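You operate a simulated robot arm through the tools that you are given. There is no shell and no other tool.

You run a simulated robot arm. Do the job below in one go: nothing can be reset, and whatever is moved stays where it is left.

JOB
Pour tea into both cups beside the drip mat and put them back.
Fine: one press of POUR a cup, swing the spout back, leave the tea maker on and the yellow cup alone, spill nothing. Set down upright: small orange cup, small teal cup.

Only the result counts: the job must be done as asked and must still hold three seconds after the hand-in. Knocking over, shifting, dropping, spilling or breaking anything else fails it.

ROBOT AND FRAMES
A 6-joint arm with a two-finger parallel gripper, fixed in place. Base frame: the origin is at the foot of the arm, x ahead of it, y to its left, z up; the work surface is at about z = 0.92. Lengths are in m, angles in rad, forces in N, time in s.
With the tool pointing down near the work surface it reaches from about 0.22 to 0.62 m from the base axis. Its first joint turns from -1.152 to 1.152 rad. Payload 2.7 kg.
The TCP is the grasp point between the finger pads, 0.023 m short of the fingertips. In the tool frame z runs along the fingers and y along their closing line. Largest opening 0.094 m; finger width 0.038, thickness 0.01; the body of the gripper, 0.054 by 0.096 m, starts 0.039 m behind the TCP.
Orientation is told as [roll, pitch, yaw] about the base's x, y, z axes, in that order, counted from this pose: with the fingers straight down and closing along the base's y, the tool's x points along the base's -x, its y along +y and its z along -z.

CONTROLS
- The arm moves only by the tool servo_tool. Its argument "deltas" is a list of rows, each an object (a shift or turn left out is 0, a gripper value left out holds the last) with "travel": the shift along the base's x, y, z in units of 50 mm (1.0 is 50 mm), a list of three; "turn": the turn, a rotation vector about the base's x, y, z in units of 6 degrees (1.0 is 6 degrees), a list of three; "hand": the finger opening in cm, from 0 to 9.4. In form: [{"travel": [x, y, z], "turn": [ax, ay, az], "hand": hand}, ...]. A call has 1 to 20 rows; each row shifts and turns the commanded pose from where the row before left it. A call with a number of a shift or a turn outside -1 to 1 is refused whole. Rows are played at 5 a second. More than 0.05 m and 0.15 rad between two rows, or a gripper value outside its range, and nothing of the call is played. Where a pose cannot be reached the arm comes as near as it can. A force on the tool above 40 N (or 10 N above the force at the start of the call, whichever is more), or a blocked arm, ends the call early, and 0.2 s more pass. The fingers move at their own pace (about 0.045 m/s each) and stop on an object; they squeeze with about 26 N. The grip force told is the motor's: it shows also when the fingers shut on nothing. Time passes only in rows, and 0.2 s behind the last, so rows that do not move let the fingers close. It gives the time, the measured TCP pose, the force on the tool (base axes), the opening and the grip force at its end, in the units of the frame above (readings bear some noise), with the torque about the TCP (base axes, N m) and any sound that the robot's microphone picked up.
- Cameras (640 x 400 px; columns grow to the right, rows downward): "scene" is fixed at [0.087, -0.4225, 1.4025]; the picture's right is [0.79, -0.62, 0.00], its down [-0.30, -0.39, -0.87] and it looks along [0.54, 0.68, -0.49] (base axes); focal length 245 px, centre (320, 200). "wrist" rides on the gripper at [0.087, 0.016, -0.075] in the tool frame; the picture's right is [-0.18, 0.98, 0.00], its down [-0.58, -0.11, -0.81] and it looks along [-0.79, -0.15, 0.59] (tool axes); focal length 243 px, centre (320, 200). There is no depth. A picture from a camera that has moved, and an enlarged one, comes with that camera's place and axes in the base frame and with its lens. The place of the scene camera against the robot may be out by one fixed shift of up to 0.018 m in any direction.
- camera(camera): a new picture of that camera. It takes no simulated time.
- inspect(camera, box): a new picture of the part [left, top, right, bottom] of that camera's present view, enlarged. It takes no simulated time.
- job_done(): hands the job in; it is judged then, once.

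Nothing tells you positions but the pictures and the camera data. Unless the task says otherwise, let go and move clear before handing in.

The tools are called as name(argument=value, ...) on one line, values as JSON. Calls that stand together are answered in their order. servo_tool: Moves the arm, as the interface text tells. Its arguments: {"type":"object","properties":{"deltas":{"type":"array"}},"required":["deltas"]} The other tools are called the same way: camera (camera) takes a picture; inspect (camera, box) takes an enlarged picture of a part of a camera's view; job_done () hands the job in.

At the start:

```text
t: 0.0
tool_pos: [0.3765, -0.0253, 1.2895]
orientation: [0.001, -0.002, 0.003]
force: [0.1, -0.1, -0.1]
torque: [-0.04, 0.0, 0.01]
opening: 0.0942
finger_force: 0.2
```

scene: 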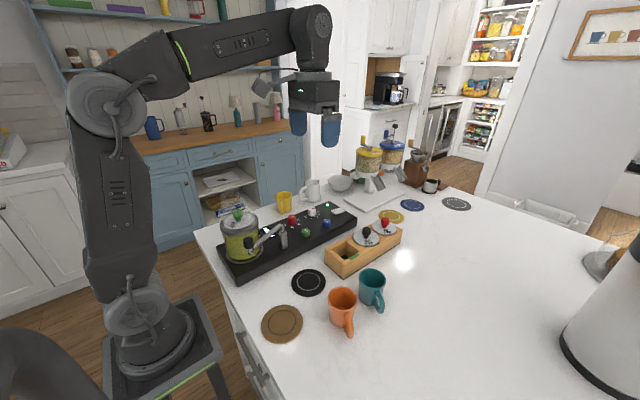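
wrist: 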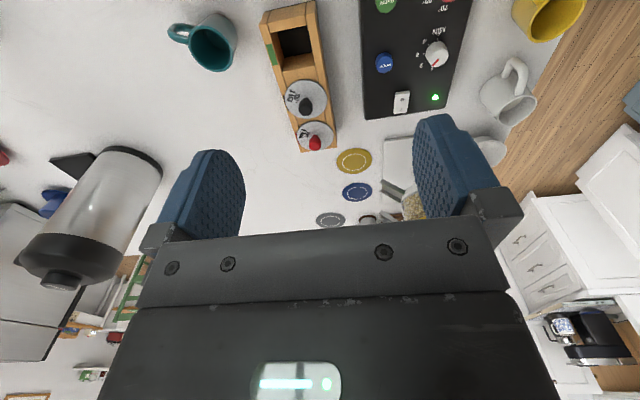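

I see a tea maker on a black board with buttons and a swing spout, with an orange and a teal cup near a black round mat. I'll enlarge the views first.

inspect(camera="scene", box=[200, 180, 360, 280])

inspect(camera="scene", box=[240, 230, 420, 345])

inspect(camera="scene", box=[260, 120, 480, 260])

inspect(camera="wrist", box=[340, 0, 500, 120])

```text
4.00 times, centred on (280, 230) of scene
camera zoom: at [0.087, -0.4225, 1.4025], right [0.79, -0.62, 0.0], down [-0.3, -0.39, -0.87], along [0.54, 0.68, -0.49], focal length 981 px, centre (480, 80)
```

zoom: 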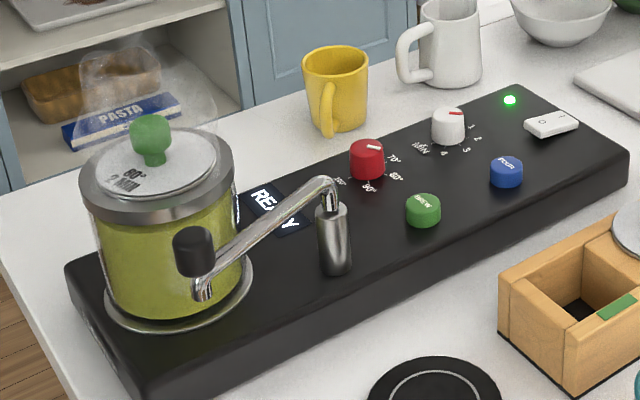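

```text
3.48 times, centred on (330, 288) of scene
camera zoom: at [0.087, -0.4225, 1.4025], right [0.79, -0.62, 0.0], down [-0.3, -0.39, -0.87], along [0.54, 0.68, -0.49], focal length 853 px, centre (285, -104)
```

zoom: 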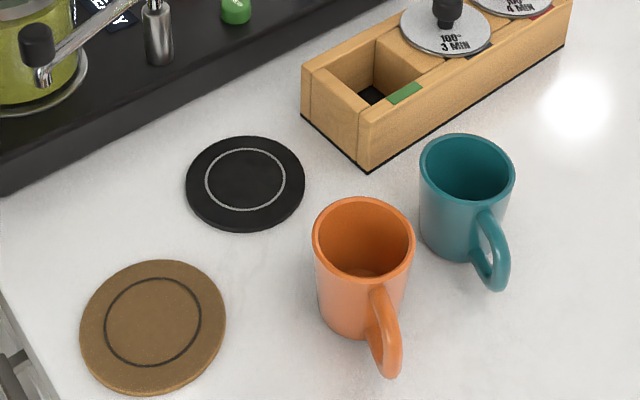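

```text
2.86 times, centred on (370, 190) of scene
camera zoom: at [0.087, -0.4225, 1.4025], right [0.79, -0.62, 0.0], down [-0.3, -0.39, -0.87], along [0.54, 0.68, -0.49], focal length 701 px, centre (177, 229)
```

zoom: 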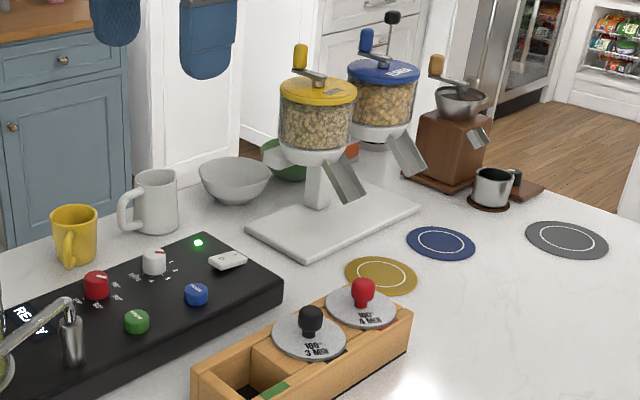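

```text
3.33 times, centred on (420, 60) of wrist
camera zoom: at [0.2894, -0.0078, 1.3655], right [0.18, 0.98, 0.0], down [0.58, -0.11, 0.81], along [0.79, -0.15, -0.59], focal length 809 px, centre (-13, 667)
```

zoom: 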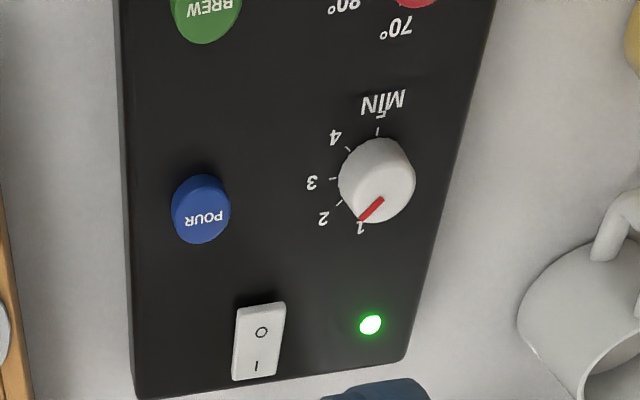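

The drip mat looks to be at about (0.33, -0.07), the orange cup at (0.32, -0.20), the teal cup at (0.40, -0.20) and POUR at (0.49, 0.05). I'll tilt the wrist so its camera looks down and measure these more exactly.

servo_tool(deltas=[{"travel": [0.3, 0, 0], "turn": [0, 1, 0]}, {"travel": [0.3, 0, 0], "turn": [0, 1, 0]}, {"travel": [0.3, 0, 0], "turn": [0, 1, 0]}, {"travel": [0.3, 0, 0], "turn": [0, 1, 0]}, {"travel": [0.3, 0, 0], "turn": [0, 1, 0]}, {"travel": [0.3, 0, 0], "turn": [0, 1, 0]}, {"travel": [0.3, 0, 0]}, {"travel": [0.3, 0, 0]}])

camera(camera="wrist")

camera(camera="scene")

```text
t: 1.8
tool_pos: [0.4109, -0.0251, 1.1372]
orientation: [0.002, 0.622, 0.002]
force: [0.3, 0.5, 0.2]
torque: [-0.01, 0.04, 0.01]
opening: 0.094
finger_force: 0.0
out of reach, approached as far as the arm can: row 2, 3, 4, 5, 6, 7, 8
```

```text
taken
camera wrist: at [0.3844, -0.0087, 1.2485], right [0.15, 0.98, -0.11], down [0.94, -0.11, 0.32], along [0.3, -0.15, -0.94], focal length 243 px, centre (320, 200)
```

wrist: 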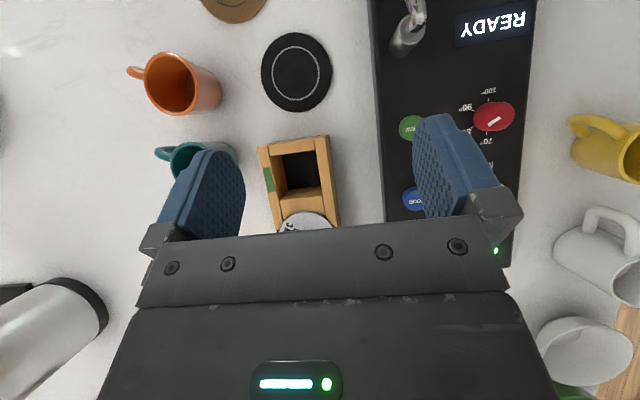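

```text
taken
```

scene: 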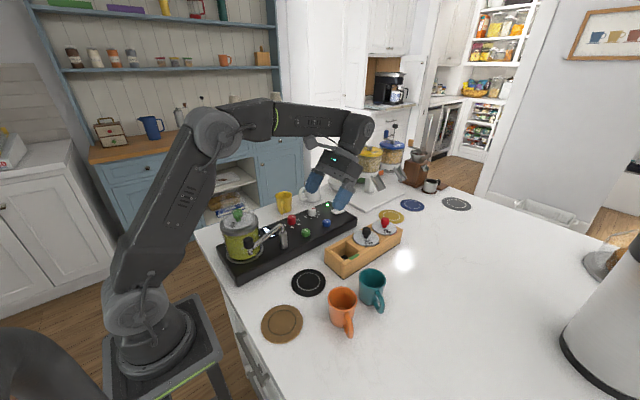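

The reach limit pulled the arm down somewhat, but the view is useful. I'll move back toward the base to see the spout, mat and pot.

servo_tool(deltas=[{"travel": [-0.8, 0, 0]}, {"travel": [-0.8, 0, 0]}, {"travel": [-0.8, 0, 0]}, {"travel": [-0.8, 0, 0]}])

camera(camera="wrist")

```text
t: 2.8
tool_pos: [0.2532, -0.0254, 1.1371]
orientation: [0.002, 0.628, 0.002]
force: [-0.2, 0.5, 0.1]
torque: [-0.01, 0.0, -0.01]
opening: 0.0942
finger_force: 0.0
```

```text
taken
camera wrist: at [0.2258, -0.0091, 1.2489], right [0.15, 0.98, -0.11], down [0.94, -0.11, 0.31], along [0.3, -0.15, -0.94], focal length 243 px, centre (320, 200)
```

wrist: 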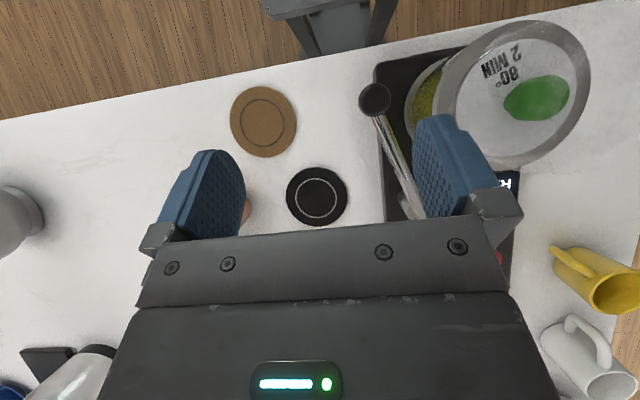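

The mat is at about (0.323, -0.064). Next I'll view the cups from above, then the spout.

servo_tool(deltas=[{"travel": [0.5, -0.9, 0]}, {"travel": [0.5, -0.9, 0]}, {"travel": [0.4, -0.9, 0]}, {}])

camera(camera="wrist")

inspect(camera="wrist", box=[200, 40, 460, 240])

```text
refused: row 1 steps farther than a row can; nothing moved
```

```text
taken
camera wrist: at [0.2258, -0.0091, 1.2489], right [0.15, 0.98, -0.11], down [0.94, -0.11, 0.31], along [0.3, -0.15, -0.94], focal length 243 px, centre (320, 200)
```

wrist: 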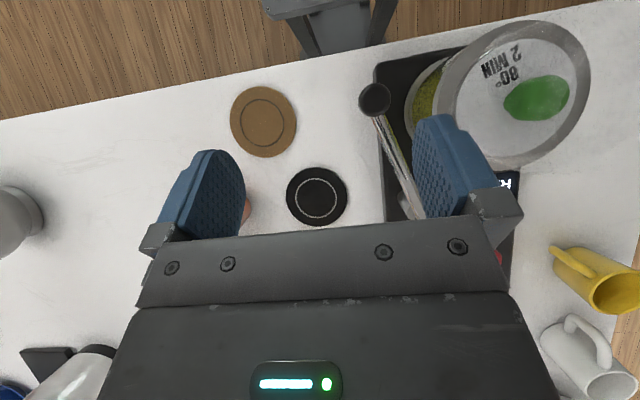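

```text
2.00 times, centred on (330, 140) of wrist
camera zoom: at [0.2258, -0.0091, 1.2489], right [0.15, 0.98, -0.11], down [0.94, -0.11, 0.31], along [0.3, -0.15, -0.94], focal length 485 px, centre (300, 320)
```

zoom: 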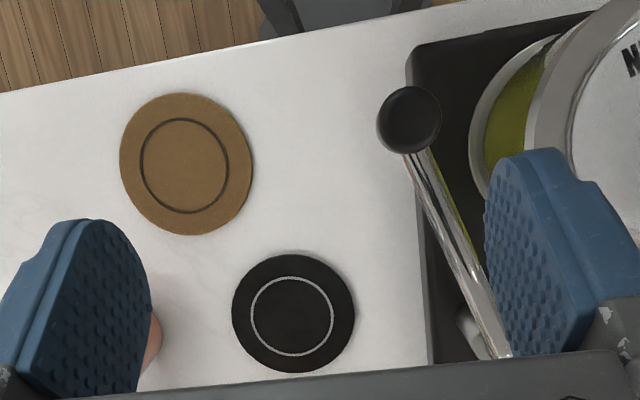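

The combined step was too long, so I'll use smaller ones.

servo_tool(deltas=[{"travel": [0.4, -0.75, 0]}, {"travel": [0.4, -0.75, 0]}, {"travel": [0.4, -0.75, 0]}, {"travel": [0.4, -0.75, 0]}, {}])

camera(camera="wrist")

inspect(camera="wrist", box=[200, 60, 456, 220])

```text
t: 4.0
tool_pos: [0.3325, -0.1762, 1.1374]
orientation: [0.001, 0.627, 0.003]
force: [-0.3, -0.4, -0.3]
torque: [0.01, -0.01, 0.03]
opening: 0.0938
finger_force: 0.2
```

```text
taken
camera wrist: at [0.3051, -0.1596, 1.2494], right [0.15, 0.98, -0.11], down [0.94, -0.11, 0.31], along [0.3, -0.15, -0.94], focal length 243 px, centre (320, 200)
```

wrist: 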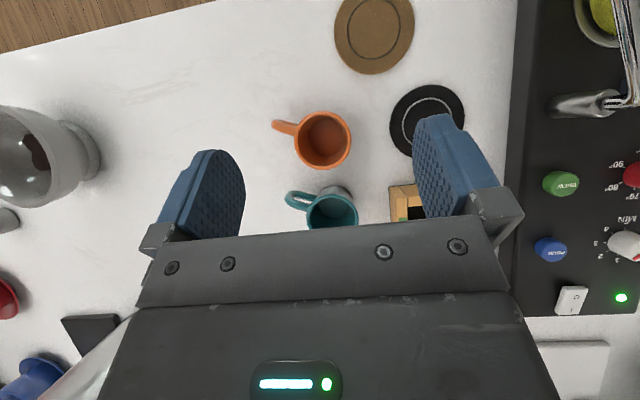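

```text
2.50 times, centred on (328, 140) of wrist
camera zoom: at [0.3051, -0.1596, 1.2494], right [0.15, 0.98, -0.11], down [0.94, -0.11, 0.31], along [0.3, -0.15, -0.94], focal length 606 px, centre (300, 350)
```

zoom: 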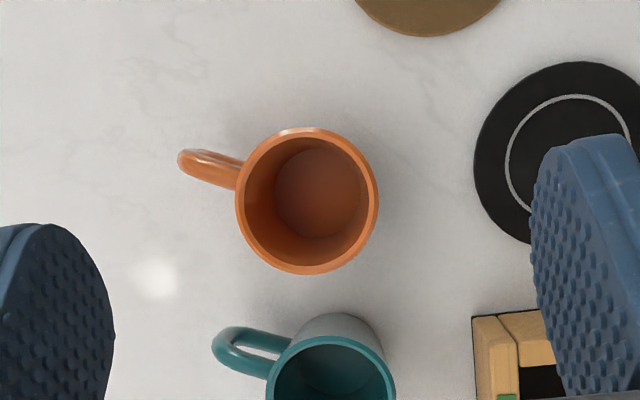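

The orange cup is at about (0.323, -0.188), with its handle toward -113°. The teal cup is at about (0.396, -0.19). I'll raise the hand and look at the spout next.

servo_tool(deltas=[{"travel": [-0.4, 0.75, 0.3]}, {"travel": [-0.4, 0.75, 0.3]}, {"travel": [-0.4, 0.75, 0.3]}, {"travel": [-0.1, 0.75, 0.1]}, {"travel": [0, 0.75, 0]}, {}])

camera(camera="wrist")

inspect(camera="wrist", box=[220, 80, 476, 240])

```text
t: 5.4
tool_pos: [0.2662, 0.0125, 1.187]
orientation: [0.002, 0.628, 0.002]
force: [0.4, 0.6, 0.2]
torque: [0.0, 0.01, 0.02]
opening: 0.0941
finger_force: 0.1
```

```text
taken
camera wrist: at [0.2394, 0.0293, 1.2982], right [0.15, 0.98, -0.11], down [0.94, -0.11, 0.31], along [0.29, -0.15, -0.94], focal length 243 px, centre (320, 200)
```

wrist: 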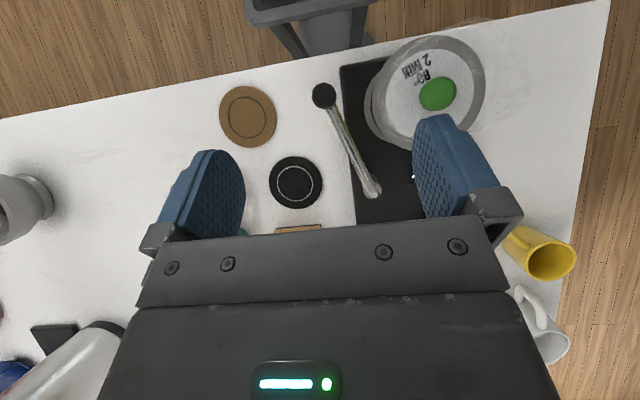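

```text
2.50 times, centred on (348, 160) of wrist
camera zoom: at [0.2394, 0.0293, 1.2982], right [0.15, 0.98, -0.11], down [0.94, -0.11, 0.31], along [0.29, -0.15, -0.94], focal length 606 px, centre (250, 300)
```

zoom: 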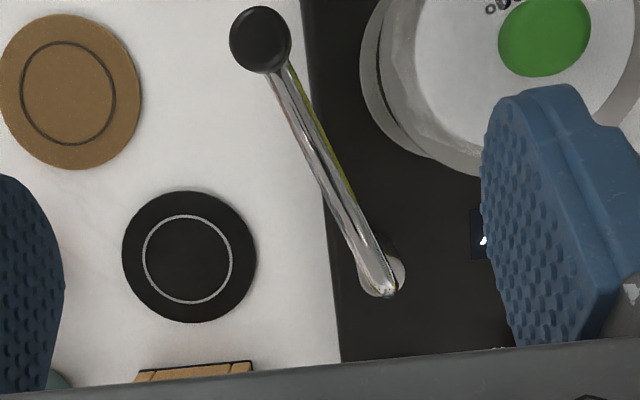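

The spout knob is at about (0.216, 0.011, 1.06) and its pivot at (0.318, 0.047), so it swings about 73° to reach the mat. POUR is at (0.485, 0.057, 0.969). I'll level the tool and go above the orange cup with 33° of yaw.

servo_tool(deltas=[{"travel": [0.2, -0.7, 0], "turn": [0, -1, 0]}, {"travel": [0.2, -0.7, 0], "turn": [0, -1, 0]}, {"travel": [0.2, -0.7, 0], "turn": [0, -1, 0]}, {"travel": [0.2, -0.7, 0], "turn": [0, -1, 0]}, {"travel": [0.2, -0.7, 0], "turn": [0, -1, 0]}, {"travel": [0.14, -0.5, 0], "turn": [0, -1, 0]}, {"turn": [0, 0, 1]}, {"turn": [0, 0, 1]}, {"turn": [0, 0, 1]}, {"turn": [0, 0, 1]}, {"turn": [0, 0, 1]}, {"turn": [0, 0, 0.5]}, {}])

camera(camera="wrist")

inspect(camera="scene", box=[240, 200, 440, 345])

```text
t: 8.2
tool_pos: [0.3248, -0.1871, 1.1848]
orientation: [0.002, -0.002, 0.577]
force: [0.1, 0.7, -0.3]
torque: [0.01, 0.02, -0.01]
opening: 0.0938
finger_force: 0.0
```

```text
taken
camera wrist: at [0.2421, -0.2206, 1.2622], right [-0.38, 0.92, 0.0], down [0.55, 0.23, 0.81], along [0.75, 0.31, -0.59], focal length 243 px, centre (320, 200)
```

wrist: 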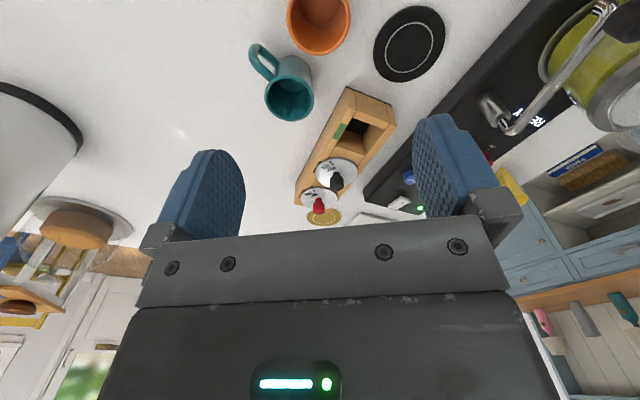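

```text
2.76 times, centred on (340, 272) of scene
camera zoom: at [0.087, -0.4225, 1.4025], right [0.79, -0.62, 0.0], down [-0.3, -0.39, -0.87], along [0.54, 0.68, -0.49], focal length 676 px, centre (265, 0)
```

zoom: 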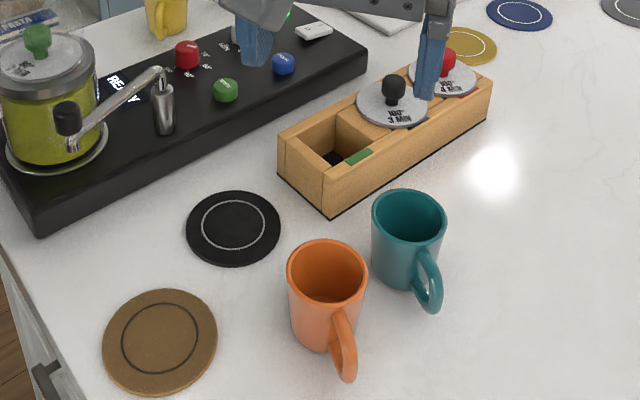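

The tool is above the orange cup, and there's enough room between the cups. I'll lower to just above the rim and check the alignment.

servo_tool(deltas=[{"travel": [-0.02, -0.01, -0.8]}, {"travel": [0, 0, -0.8]}, {"travel": [0, 0, -0.8]}, {"travel": [0, 0, -0.7]}, {}])

inspect(camera="scene", box=[260, 220, 420, 345])

camera(camera="wrist")

```text
t: 9.4
tool_pos: [0.3243, -0.1886, 1.0306]
orientation: [0.002, -0.002, 0.576]
force: [0.2, 0.4, -0.5]
torque: [-0.07, 0.04, 0.0]
opening: 0.0938
finger_force: 0.0
```

```text
3.20 times, centred on (340, 282) of scene
camera zoom: at [0.087, -0.4225, 1.4025], right [0.79, -0.62, 0.0], down [-0.3, -0.39, -0.87], along [0.54, 0.68, -0.49], focal length 785 px, centre (256, -64)
```

zoom: 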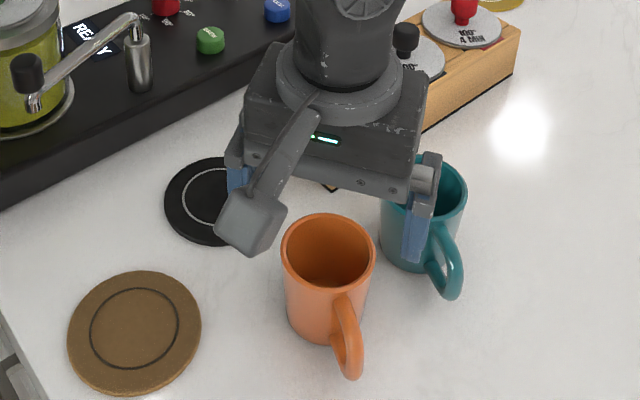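

```text
taken
camera wrist: at [0.2414, -0.2215, 1.1066], right [-0.38, 0.92, 0.0], down [0.55, 0.22, 0.81], along [0.75, 0.31, -0.59], focal length 243 px, centre (320, 200)
```

wrist: 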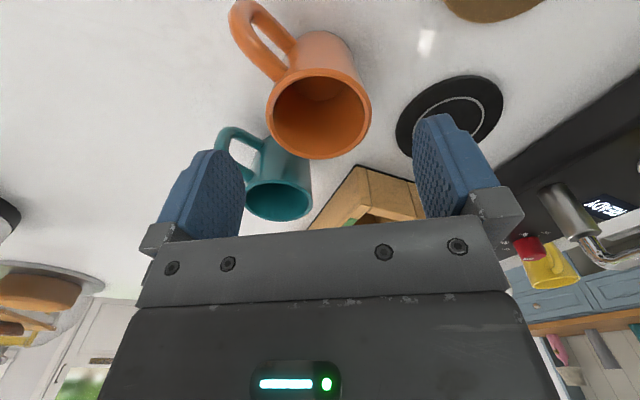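

The alignment checks out: cup centre at about (0.32, -0.189). I'll narrow the fingers to clear the teal handle, lower, and grip.

servo_tool(deltas=[{"travel": [-0.04, 0, 0], "hand": 7.8}, {"hand": 7.8}, {"travel": [0, 0, -0.5]}, {"travel": [0, 0, -0.5]}, {"travel": [0, 0, -0.46]}, {}])

inspect(camera="scene", box=[260, 220, 420, 345])

camera(camera="wrist")

```text
t: 10.8
tool_pos: [0.3208, -0.188, 0.9586]
orientation: [0.001, -0.001, 0.577]
force: [-0.5, 0.0, 0.4]
torque: [0.04, -0.02, 0.01]
opening: 0.0779
finger_force: 0.1
```

```text
3.20 times, centred on (340, 282) of scene
camera zoom: at [0.087, -0.4225, 1.4025], right [0.79, -0.62, 0.0], down [-0.3, -0.39, -0.87], along [0.54, 0.68, -0.49], focal length 785 px, centre (256, -64)
```

zoom: 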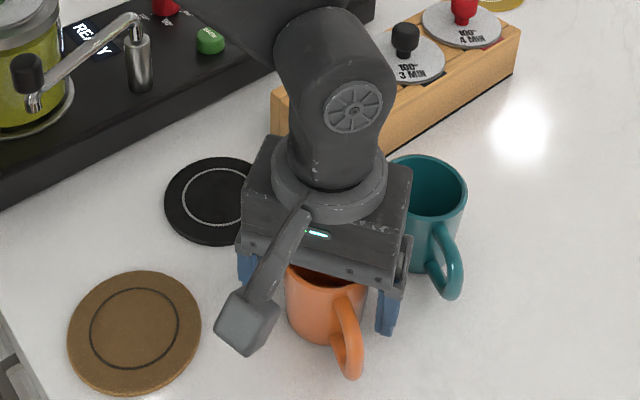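

```text
taken
camera wrist: at [0.239, -0.221, 1.0333], right [-0.38, 0.92, 0.0], down [0.55, 0.22, 0.81], along [0.75, 0.31, -0.59], focal length 243 px, centre (320, 200)
```

wrist: 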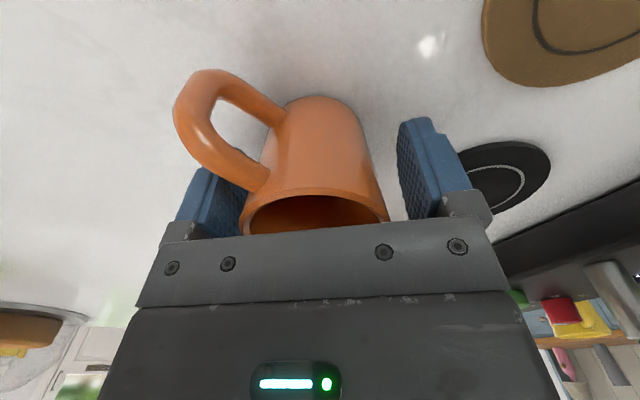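

The fingers straddle the cup well. I'll add a little yaw for handle clearance and then close.

servo_tool(deltas=[{"turn": [0, 0, 0.8]}, {"turn": [0, 0, 0.7]}, {"hand": 5.0}, {"hand": 5.0}, {"hand": 5.0}, {"hand": 5.0}])

camera(camera="wrist")

```text
t: 12.2
tool_pos: [0.3226, -0.1875, 0.958]
orientation: [0.002, -0.003, 0.735]
force: [1.3, -1.6, 1.2]
torque: [0.01, 0.03, -0.03]
opening: 0.0606
finger_force: 25.8
```

```text
taken
camera wrist: at [0.2454, -0.2336, 1.034], right [-0.52, 0.85, 0.0], down [0.5, 0.31, 0.81], along [0.69, 0.42, -0.59], focal length 243 px, centre (320, 200)
```

wrist: 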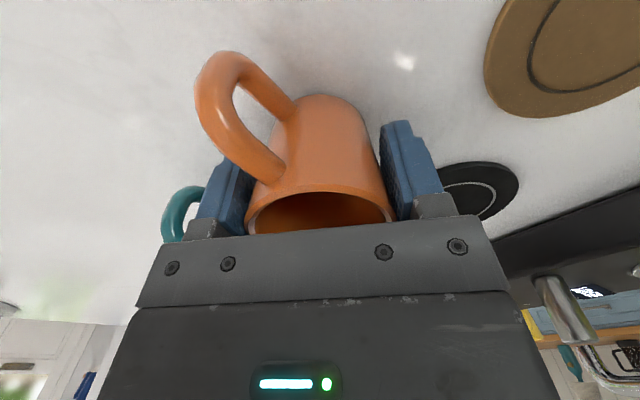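

The cup is gripped. I'll lift it, carry it over the drip mat, and stop just above.

servo_tool(deltas=[{"travel": [0, 0, 0.3]}, {"travel": [0, 0, 0.5]}, {"travel": [0, 0, 0.3]}, {"travel": [0, 0.5, 0]}, {"travel": [0, 0.5, 0]}, {"travel": [0, 0.5, 0]}, {"travel": [0, 0.5, 0]}, {"travel": [0, 0.47, 0]}, {}, {"travel": [0, 0, -0.4]}, {"travel": [0, 0, -0.4]}, {}])

camera(camera="wrist")

inspect(camera="scene", box=[200, 180, 400, 320])

```text
t: 14.8
tool_pos: [0.321, -0.0651, 0.9734]
orientation: [0.001, 0.0, 0.735]
force: [0.4, 0.0, -1.7]
torque: [0.02, -0.01, -0.02]
opening: 0.0607
finger_force: 26.3
```

```text
taken
camera wrist: at [0.2453, -0.1106, 1.0492], right [-0.52, 0.85, 0.0], down [0.5, 0.31, 0.81], along [0.69, 0.42, -0.59], focal length 243 px, centre (320, 200)
```

wrist: 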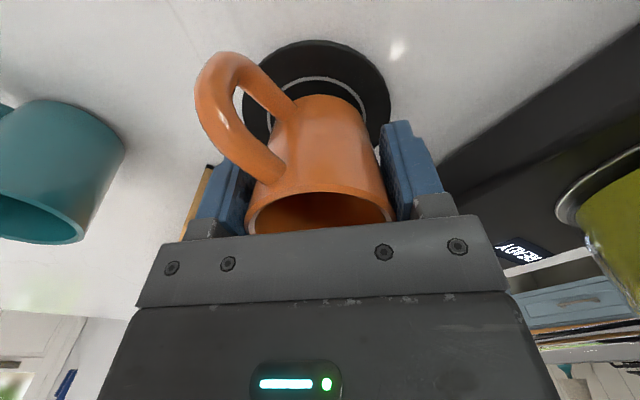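

```text
2.86 times, centred on (300, 250) of scene
camera zoom: at [0.087, -0.4225, 1.4025], right [0.79, -0.62, 0.0], down [-0.3, -0.39, -0.87], along [0.54, 0.68, -0.49], focal length 701 px, centre (377, 57)
```

zoom: 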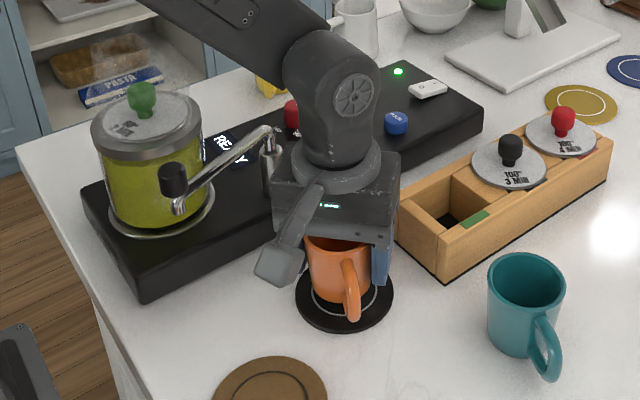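

The cup is centred over the mat. I'll lower gently until it touches.

servo_tool(deltas=[{"travel": [0.03, 0.0, -0.1]}, {"travel": [0, 0, -0.08]}, {}])

```text
t: 15.6
tool_pos: [0.3241, -0.0641, 0.9641]
orientation: [0.002, -0.003, 0.735]
force: [-0.4, 0.0, -2.1]
torque: [0.02, 0.02, 0.03]
opening: 0.0608
finger_force: 26.3
```

servo_tool(deltas=[{"travel": [0, 0, -0.04]}, {}])

camera(camera="wrist")

```text
t: 16.2
tool_pos: [0.3234, -0.0652, 0.9633]
orientation: [-0.002, -0.004, 0.735]
force: [-1.5, -2.2, 10.5]
torque: [-0.08, 0.29, 0.06]
opening: 0.0607
finger_force: 26.0
```

```text
taken
camera wrist: at [0.247, -0.1104, 1.0386], right [-0.52, 0.85, 0.0], down [0.5, 0.31, 0.81], along [0.69, 0.42, -0.59], focal length 243 px, centre (320, 200)
```

wrist: 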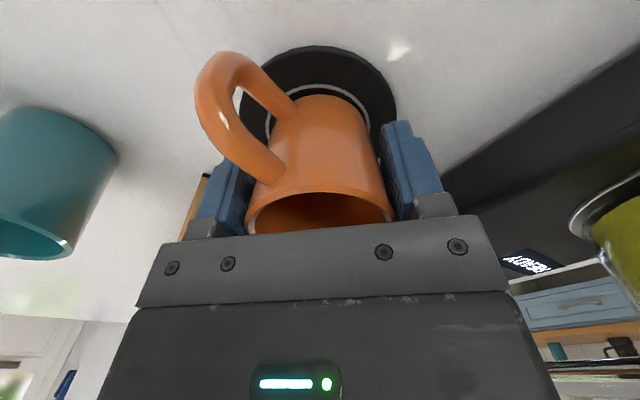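

The cup touches the mat at TCP z ≈ 0.963. I'll release it and rise straight up.

servo_tool(deltas=[{"hand": 7.8}, {"hand": 7.8}, {"hand": 7.8}, {"travel": [0, 0, 0.4]}, {"travel": [0, 0, 0.8]}, {"travel": [0, 0, 0.9]}, {"travel": [0, 0, 0.9]}, {"travel": [0, 0, 0.9]}, {}])

camera(camera="wrist")

inspect(camera="scene", box=[200, 180, 400, 320])

```text
t: 18.2
tool_pos: [0.3218, -0.065, 1.1581]
orientation: [0.002, -0.003, 0.735]
force: [0.6, -0.2, 0.2]
torque: [0.01, -0.02, 0.01]
opening: 0.078
finger_force: 0.1
```

```text
taken
camera wrist: at [0.246, -0.1106, 1.2332], right [-0.52, 0.85, 0.0], down [0.5, 0.31, 0.81], along [0.69, 0.42, -0.59], focal length 243 px, centre (320, 200)
```

wrist: 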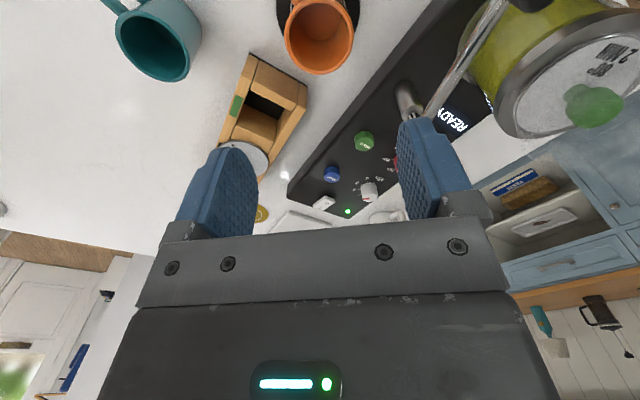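

```text
2.86 times, centred on (300, 250) of scene
camera zoom: at [0.087, -0.4225, 1.4025], right [0.79, -0.62, 0.0], down [-0.3, -0.39, -0.87], along [0.54, 0.68, -0.49], focal length 701 px, centre (377, 57)
```

zoom: 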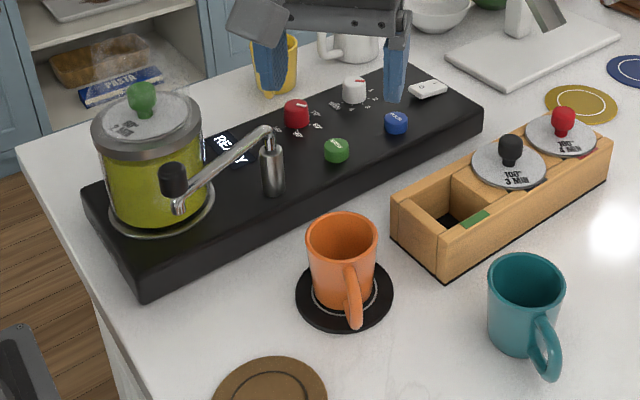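

The orange cup stands on the mat. Next I'll move above the spout knob with the fingers nearly closed, so they can straddle it loosely.

servo_tool(deltas=[{"travel": [-0.4, 0.32, 0], "turn": [0, 0, -1], "hand": 3.2}, {"travel": [-0.4, 0.32, 0], "turn": [0, 0, -1]}, {"travel": [-0.4, 0.32, 0], "turn": [0, 0, -1]}, {"travel": [-0.4, 0.32, 0], "turn": [0, 0, -1]}, {"travel": [-0.3, 0.3, 0], "turn": [0, 0, -0.5]}, {}])

camera(camera="wrist")

inspect(camera="scene", box=[200, 160, 360, 280])

```text
t: 19.6
tool_pos: [0.2266, 0.0149, 1.1575]
orientation: [0.002, -0.002, 0.261]
force: [-0.1, 0.3, 0.1]
torque: [0.0, -0.02, -0.04]
opening: 0.032
finger_force: 0.1
```

```text
taken
camera wrist: at [0.1385, 0.0075, 1.2333], right [-0.08, 1.0, 0.0], down [0.59, 0.04, 0.81], along [0.8, 0.06, -0.59], focal length 243 px, centre (320, 200)
```

wrist: 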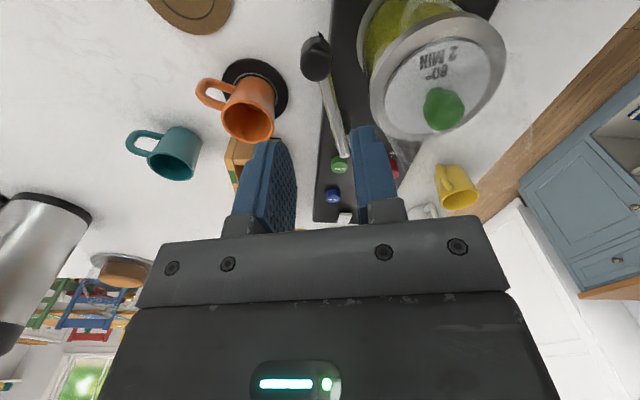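

```text
3.33 times, centred on (280, 220) of scene
camera zoom: at [0.087, -0.4225, 1.4025], right [0.79, -0.62, 0.0], down [-0.3, -0.39, -0.87], along [0.54, 0.68, -0.49], focal length 817 px, centre (453, 133)
```

zoom: 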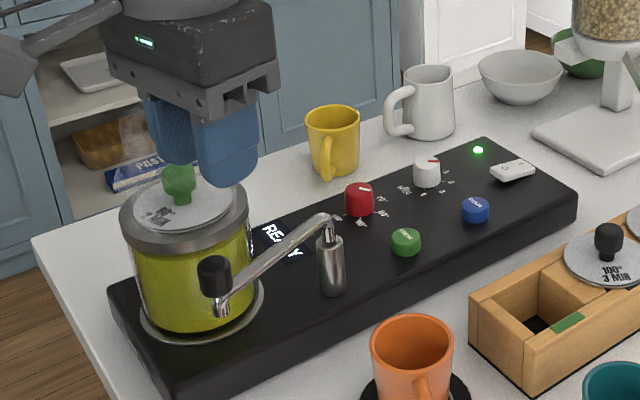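

The hand is over the knob. I'll lower to just above it and check before straddling.

servo_tool(deltas=[{"travel": [0, -0.02, -0.6]}, {"travel": [0, 0, -0.6]}, {}])

inspect(camera="wrist", box=[200, 0, 480, 240])

inspect(camera="scene", box=[210, 190, 310, 270])

```text
t: 20.4
tool_pos: [0.2268, 0.0128, 1.0982]
orientation: [0.001, -0.001, 0.263]
force: [-0.6, 0.5, -1.1]
torque: [-0.01, -0.02, 0.0]
opening: 0.032
finger_force: 0.1
```

```text
1.67 times, centred on (340, 120) of wrist
camera zoom: at [0.1385, 0.0064, 1.1729], right [-0.08, 1.0, 0.0], down [0.59, 0.04, 0.81], along [0.8, 0.06, -0.59], focal length 404 px, centre (287, 333)
```

zoom: 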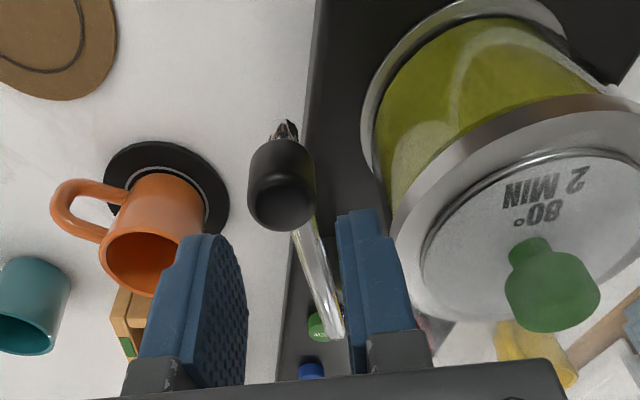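

```text
5.00 times, centred on (260, 230) of scene
camera zoom: at [0.087, -0.4225, 1.4025], right [0.79, -0.62, 0.0], down [-0.3, -0.39, -0.87], along [0.54, 0.68, -0.49], focal length 1226 px, centre (620, 50)
```

zoom: 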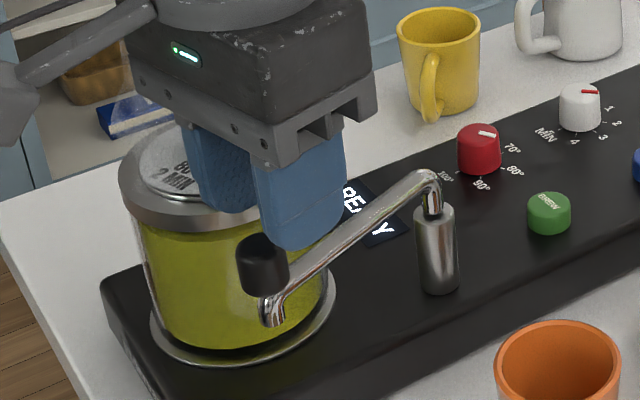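

The knob lines up between the fingers. I'll lower to straddle it.

servo_tool(deltas=[{"travel": [0, 0, -0.3]}, {"travel": [0, 0, -0.3]}, {"travel": [0, 0, -0.3]}, {}])

inspect(camera="wrist", box=[200, 0, 480, 240])

inspect(camera="scene", box=[210, 190, 310, 270])

```text
t: 21.4
tool_pos: [0.2275, 0.0124, 1.0524]
orientation: [0.0, -0.002, 0.263]
force: [-0.6, -0.4, 0.0]
torque: [-0.02, 0.0, 0.01]
opening: 0.0322
finger_force: 0.1
```

```text
1.67 times, centred on (340, 120) of wrist
camera zoom: at [0.1386, 0.0063, 1.1283], right [-0.08, 1.0, 0.0], down [0.59, 0.04, 0.81], along [0.8, 0.06, -0.59], focal length 404 px, centre (287, 333)
```

zoom: 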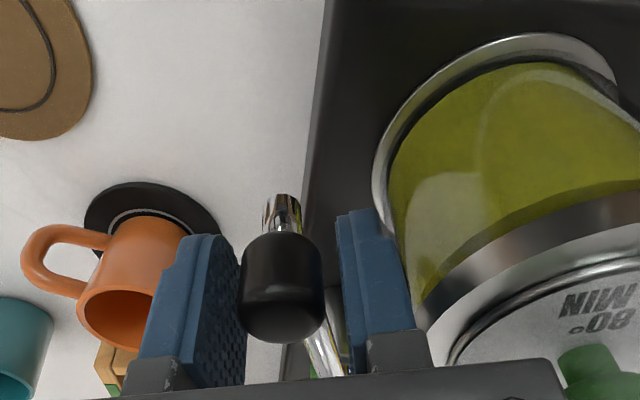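

```text
5.00 times, centred on (260, 230) of scene
camera zoom: at [0.087, -0.4225, 1.4025], right [0.79, -0.62, 0.0], down [-0.3, -0.39, -0.87], along [0.54, 0.68, -0.49], focal length 1226 px, centre (620, 50)
```

zoom: 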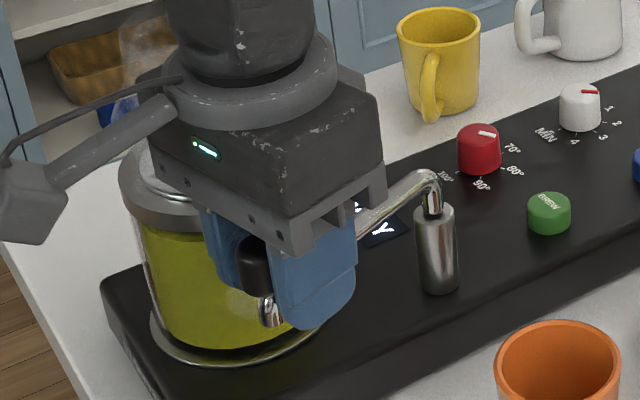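

The knob is well inside the loose finger cage. I'll start swinging the spout along its arc toward the mat, a short distance first.

servo_tool(deltas=[{"hand": 2.7}, {"travel": [0.0822, -0.1854, 0], "turn": [0, 0, 1]}, {"travel": [0.1011, -0.1758, 0], "turn": [0, 0, 1]}, {"travel": [0.1189, -0.1643, 0], "turn": [0, 0, 1]}, {}])

inspect(camera="scene", box=[210, 190, 350, 300])

```text
t: 22.6
tool_pos: [0.243, -0.0123, 1.0531]
orientation: [0.002, -0.001, 0.577]
force: [-0.4, 0.8, 0.0]
torque: [0.01, 0.0, 0.0]
opening: 0.027
finger_force: 0.0
```

```text
3.64 times, centred on (280, 245) of scene
camera zoom: at [0.087, -0.4225, 1.4025], right [0.79, -0.62, 0.0], down [-0.3, -0.39, -0.87], along [0.54, 0.68, -0.49], focal length 892 px, centre (466, 36)
```

zoom: 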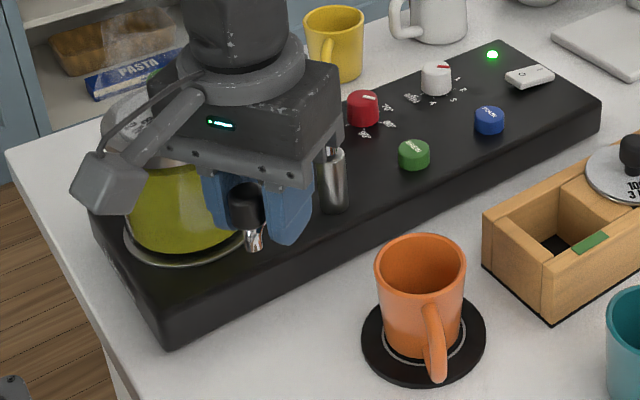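

The spout follows with almost no force. I'll finish the arc.

servo_tool(deltas=[{"travel": [0.1354, -0.1509, 0], "turn": [0, 0, 1]}, {"travel": [0.1505, -0.136, 0], "turn": [0, 0, 1]}, {"travel": [0.1639, -0.1195, 0], "turn": [0, 0, 1]}, {"travel": [0.1755, -0.1017, 0], "turn": [0, 0, 1]}, {"travel": [0.1851, -0.0828, 0], "turn": [0, 0, 1]}, {"travel": [0.1928, -0.063, 0], "turn": [0, 0, 1]}, {"travel": [0.1983, -0.0425, 0], "turn": [0, 0, 1]}, {"travel": [0.2016, -0.0216, 0], "turn": [0, 0, 1]}, {}])

inspect(camera="scene", box=[210, 190, 350, 300])

camera(camera="wrist")

```text
t: 24.6
tool_pos: [0.3123, -0.0479, 1.0523]
orientation: [0.002, 0.0, 1.417]
force: [0.0, -0.2, 0.2]
torque: [0.05, -0.01, -0.02]
opening: 0.0271
finger_force: 0.0
```

```text
3.64 times, centred on (280, 245) of scene
camera zoom: at [0.087, -0.4225, 1.4025], right [0.79, -0.62, 0.0], down [-0.3, -0.39, -0.87], along [0.54, 0.68, -0.49], focal length 892 px, centre (466, 36)
```

zoom: 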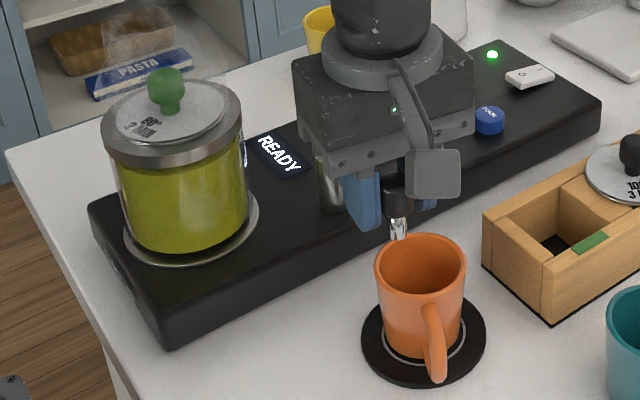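

```text
taken
camera wrist: at [0.283, -0.132, 1.128], right [-0.94, 0.33, 0.0], down [0.2, 0.56, 0.81], along [0.27, 0.76, -0.59], focal length 243 px, centre (320, 200)
```

wrist: 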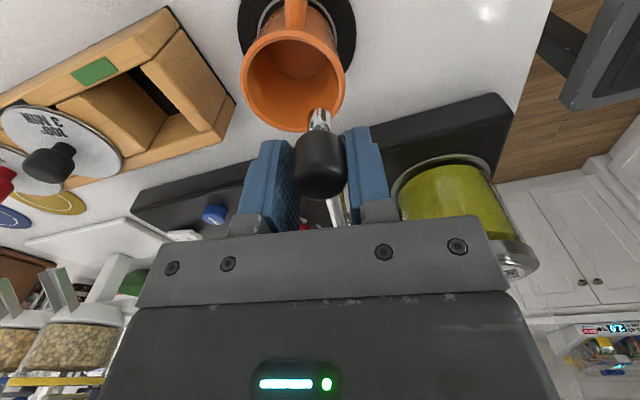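

The nozzle is about 15 mm short of the cup centre. I'll swing it a further 7.5°.

servo_tool(deltas=[{"travel": [0.2028, -0.0003, 0], "turn": [0, 0, 1]}, {"travel": [0.051, 0.003, 0], "turn": [0, 0, 0.25]}, {}])

inspect(camera="wrist", box=[200, 0, 440, 200])

inspect(camera="scene", box=[240, 200, 380, 310])

```text
t: 25.4
tool_pos: [0.3258, -0.0476, 1.0521]
orientation: [0.003, 0.0, 1.547]
force: [0.7, 1.1, 0.3]
torque: [0.0, 0.02, 0.03]
opening: 0.0272
finger_force: 0.0
```

```text
2.00 times, centred on (320, 100) of wrist
camera zoom: at [0.3066, -0.1342, 1.1281], right [-0.98, 0.21, 0.0], down [0.12, 0.58, 0.81], along [0.17, 0.79, -0.59], focal length 485 px, centre (320, 400)
```

zoom: 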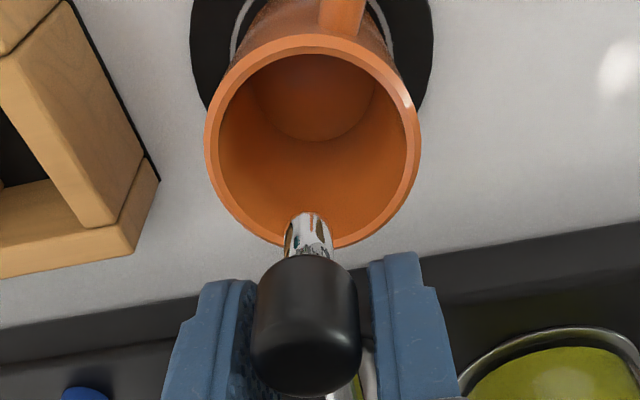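

```text
3.64 times, centred on (310, 255) of scene
camera zoom: at [0.087, -0.4225, 1.4025], right [0.79, -0.62, 0.0], down [-0.3, -0.39, -0.87], along [0.54, 0.68, -0.49], focal length 892 px, centre (356, 0)
```

zoom: 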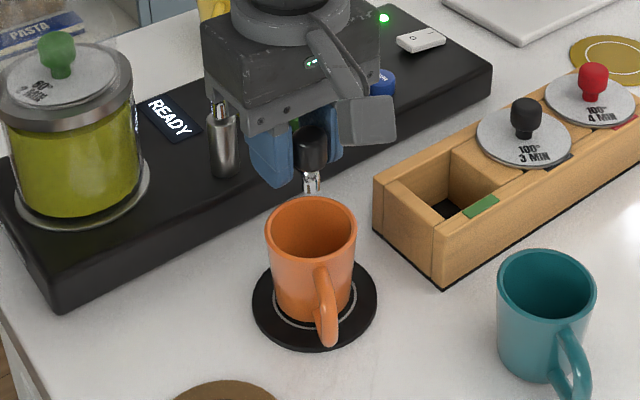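

The nozzle is within a few mm of the cup centre. I'll open, rise off the knob, close the fingers and go above POUR.

servo_tool(deltas=[{"hand": 4.2}, {"hand": 4.2}, {"travel": [0, 0, 0.4]}, {"travel": [0, 0, 0.9]}, {"travel": [0, 0, 0.5]}, {"travel": [0.65, 0.42, 0], "hand": 0}, {"travel": [0.65, 0.42, 0]}, {"travel": [0.65, 0.42, 0]}, {"travel": [0.65, 0.42, 0]}, {"travel": [0.58, 0.41, 0]}, {}])

camera(camera="wrist")

inspect(camera="scene", box=[220, 180, 380, 300])

```text
t: 27.8
tool_pos: [0.4843, 0.0574, 1.1413]
orientation: [0.003, -0.002, 1.547]
force: [-0.9, -0.2, 0.2]
torque: [0.01, 0.01, 0.02]
opening: 0.0001
finger_force: 25.7
```

```text
taken
camera wrist: at [0.4649, -0.0294, 1.217], right [-0.98, 0.21, 0.0], down [0.12, 0.58, 0.81], along [0.17, 0.79, -0.59], focal length 243 px, centre (320, 200)
```

wrist: 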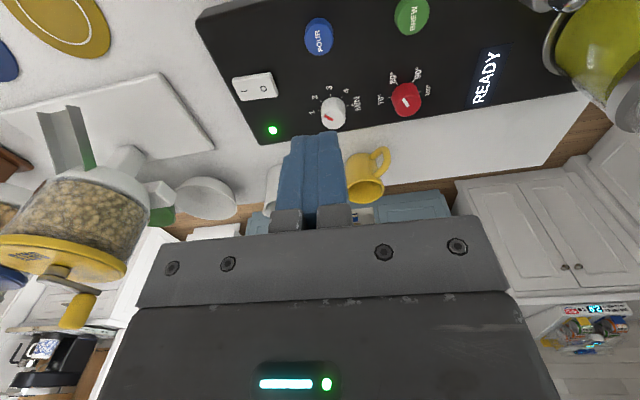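

```text
3.33 times, centred on (300, 240) of scene
camera zoom: at [0.087, -0.4224, 1.4025], right [0.79, -0.62, 0.0], down [-0.3, -0.39, -0.87], along [0.54, 0.68, -0.49], focal length 817 px, centre (387, 67)
```

zoom: 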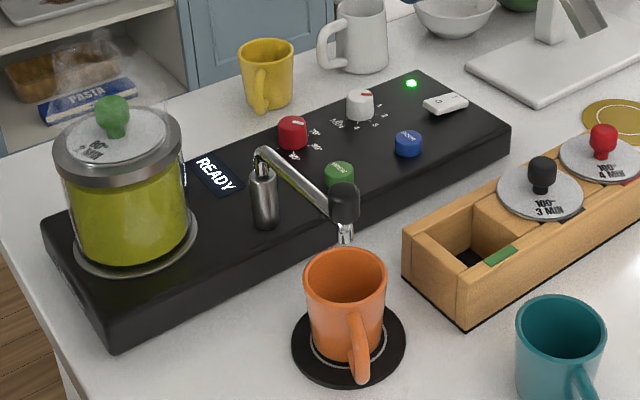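

The spout sits over the cup and the closed fingers are right above POUR. I'll descend to just over the button.

servo_tool(deltas=[{"travel": [0.01, 0, -0.9]}, {"travel": [0, 0, -0.9]}, {"travel": [0, 0, -0.9]}, {}])

inspect(camera="scene", box=[280, 180, 380, 260])

```text
t: 28.8
tool_pos: [0.4842, 0.0566, 1.0067]
orientation: [0.0, -0.002, 1.547]
force: [0.1, 0.4, -0.1]
torque: [0.01, -0.02, -0.02]
opening: 0.0001
finger_force: 25.9
```

```text
5.00 times, centred on (330, 220) of scene
camera zoom: at [0.087, -0.4225, 1.4025], right [0.79, -0.62, 0.0], down [-0.3, -0.39, -0.87], along [0.54, 0.68, -0.49], focal length 1226 px, centre (270, 100)
```

zoom: 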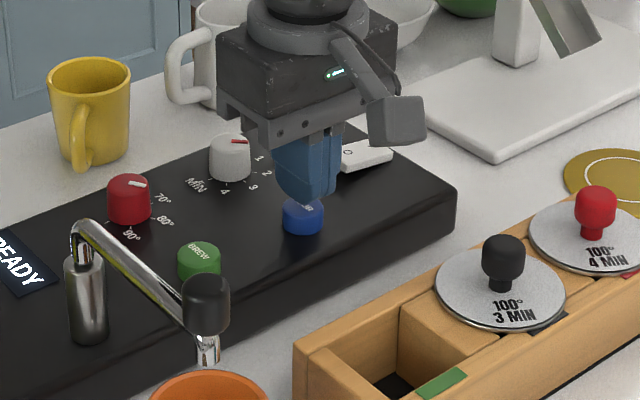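

The fingertips are centred just above the blue button. I'll press in small steps.

servo_tool(deltas=[{"travel": [0, 0, -0.15]}, {"travel": [0, 0, -0.1]}, {"travel": [0, 0, -0.06]}])

```text
t: 29.6
tool_pos: [0.485, 0.0558, 0.9927]
orientation: [0.002, -0.002, 1.545]
force: [-0.4, 0.9, 2.6]
torque: [0.03, -0.01, -0.01]
opening: 0.0
finger_force: 26.5
```

servo_tool(deltas=[{"travel": [0, 0, -0.04]}, {"travel": [0, 0, -0.04]}])

```text
t: 30.2
tool_pos: [0.4851, 0.0559, 0.9883]
orientation: [0.001, -0.002, 1.545]
force: [0.5, -0.2, 3.2]
torque: [-0.01, -0.04, -0.04]
opening: 0.0
finger_force: 25.9
heard: click
```

A click was heard. I'll rise straight off the button and watch the pour.

servo_tool(deltas=[{"travel": [0, 0, 0.5]}, {"travel": [0, 0, 0.9]}, {"travel": [0, 0, 0.6]}, {}])

inspect(camera="scene", box=[220, 180, 380, 300])

```text
t: 31.2
tool_pos: [0.4854, 0.055, 1.0885]
orientation: [0.003, -0.002, 1.547]
force: [-0.4, -0.1, 1.3]
torque: [-0.01, 0.02, -0.02]
opening: 0.0001
finger_force: 26.3
```

```text
3.33 times, centred on (300, 240) of scene
camera zoom: at [0.087, -0.4225, 1.4025], right [0.79, -0.62, 0.0], down [-0.3, -0.39, -0.87], along [0.54, 0.68, -0.49], focal length 817 px, centre (387, 67)
```

zoom: 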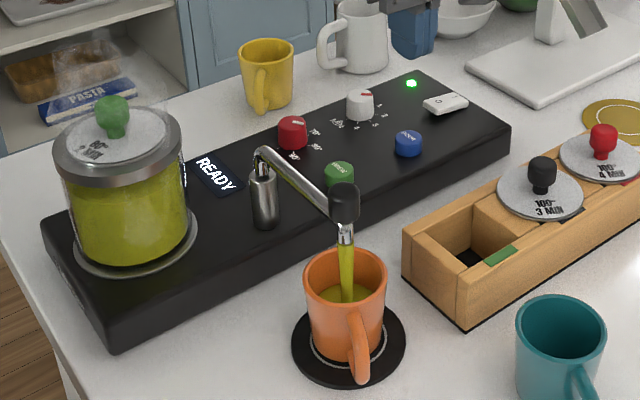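

Tea is flowing cleanly into the orange cup. I'll wait while it pours.

servo_tool(deltas=[{}, {}, {}, {}, {}, {}, {}, {}, {}, {}])

inspect(camera="scene", box=[220, 180, 380, 300])

```text
t: 33.4
tool_pos: [0.4842, 0.0554, 1.0888]
orientation: [0.002, -0.002, 1.547]
force: [-0.5, 0.8, -1.0]
torque: [0.01, 0.02, 0.0]
opening: 0.0001
finger_force: 26.2
```

```text
3.33 times, centred on (300, 240) of scene
camera zoom: at [0.087, -0.4225, 1.4025], right [0.79, -0.62, 0.0], down [-0.3, -0.39, -0.87], along [0.54, 0.68, -0.49], focal length 817 px, centre (387, 67)
```

zoom: 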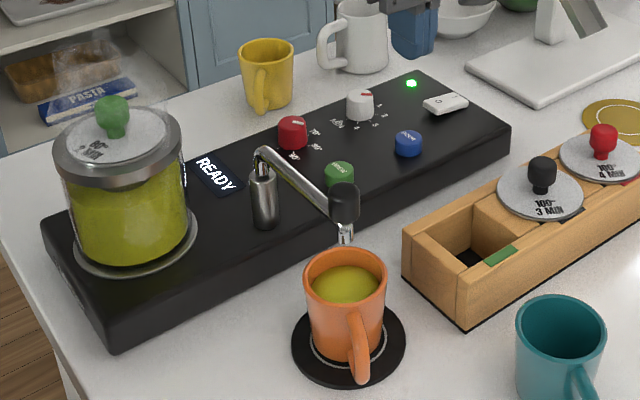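

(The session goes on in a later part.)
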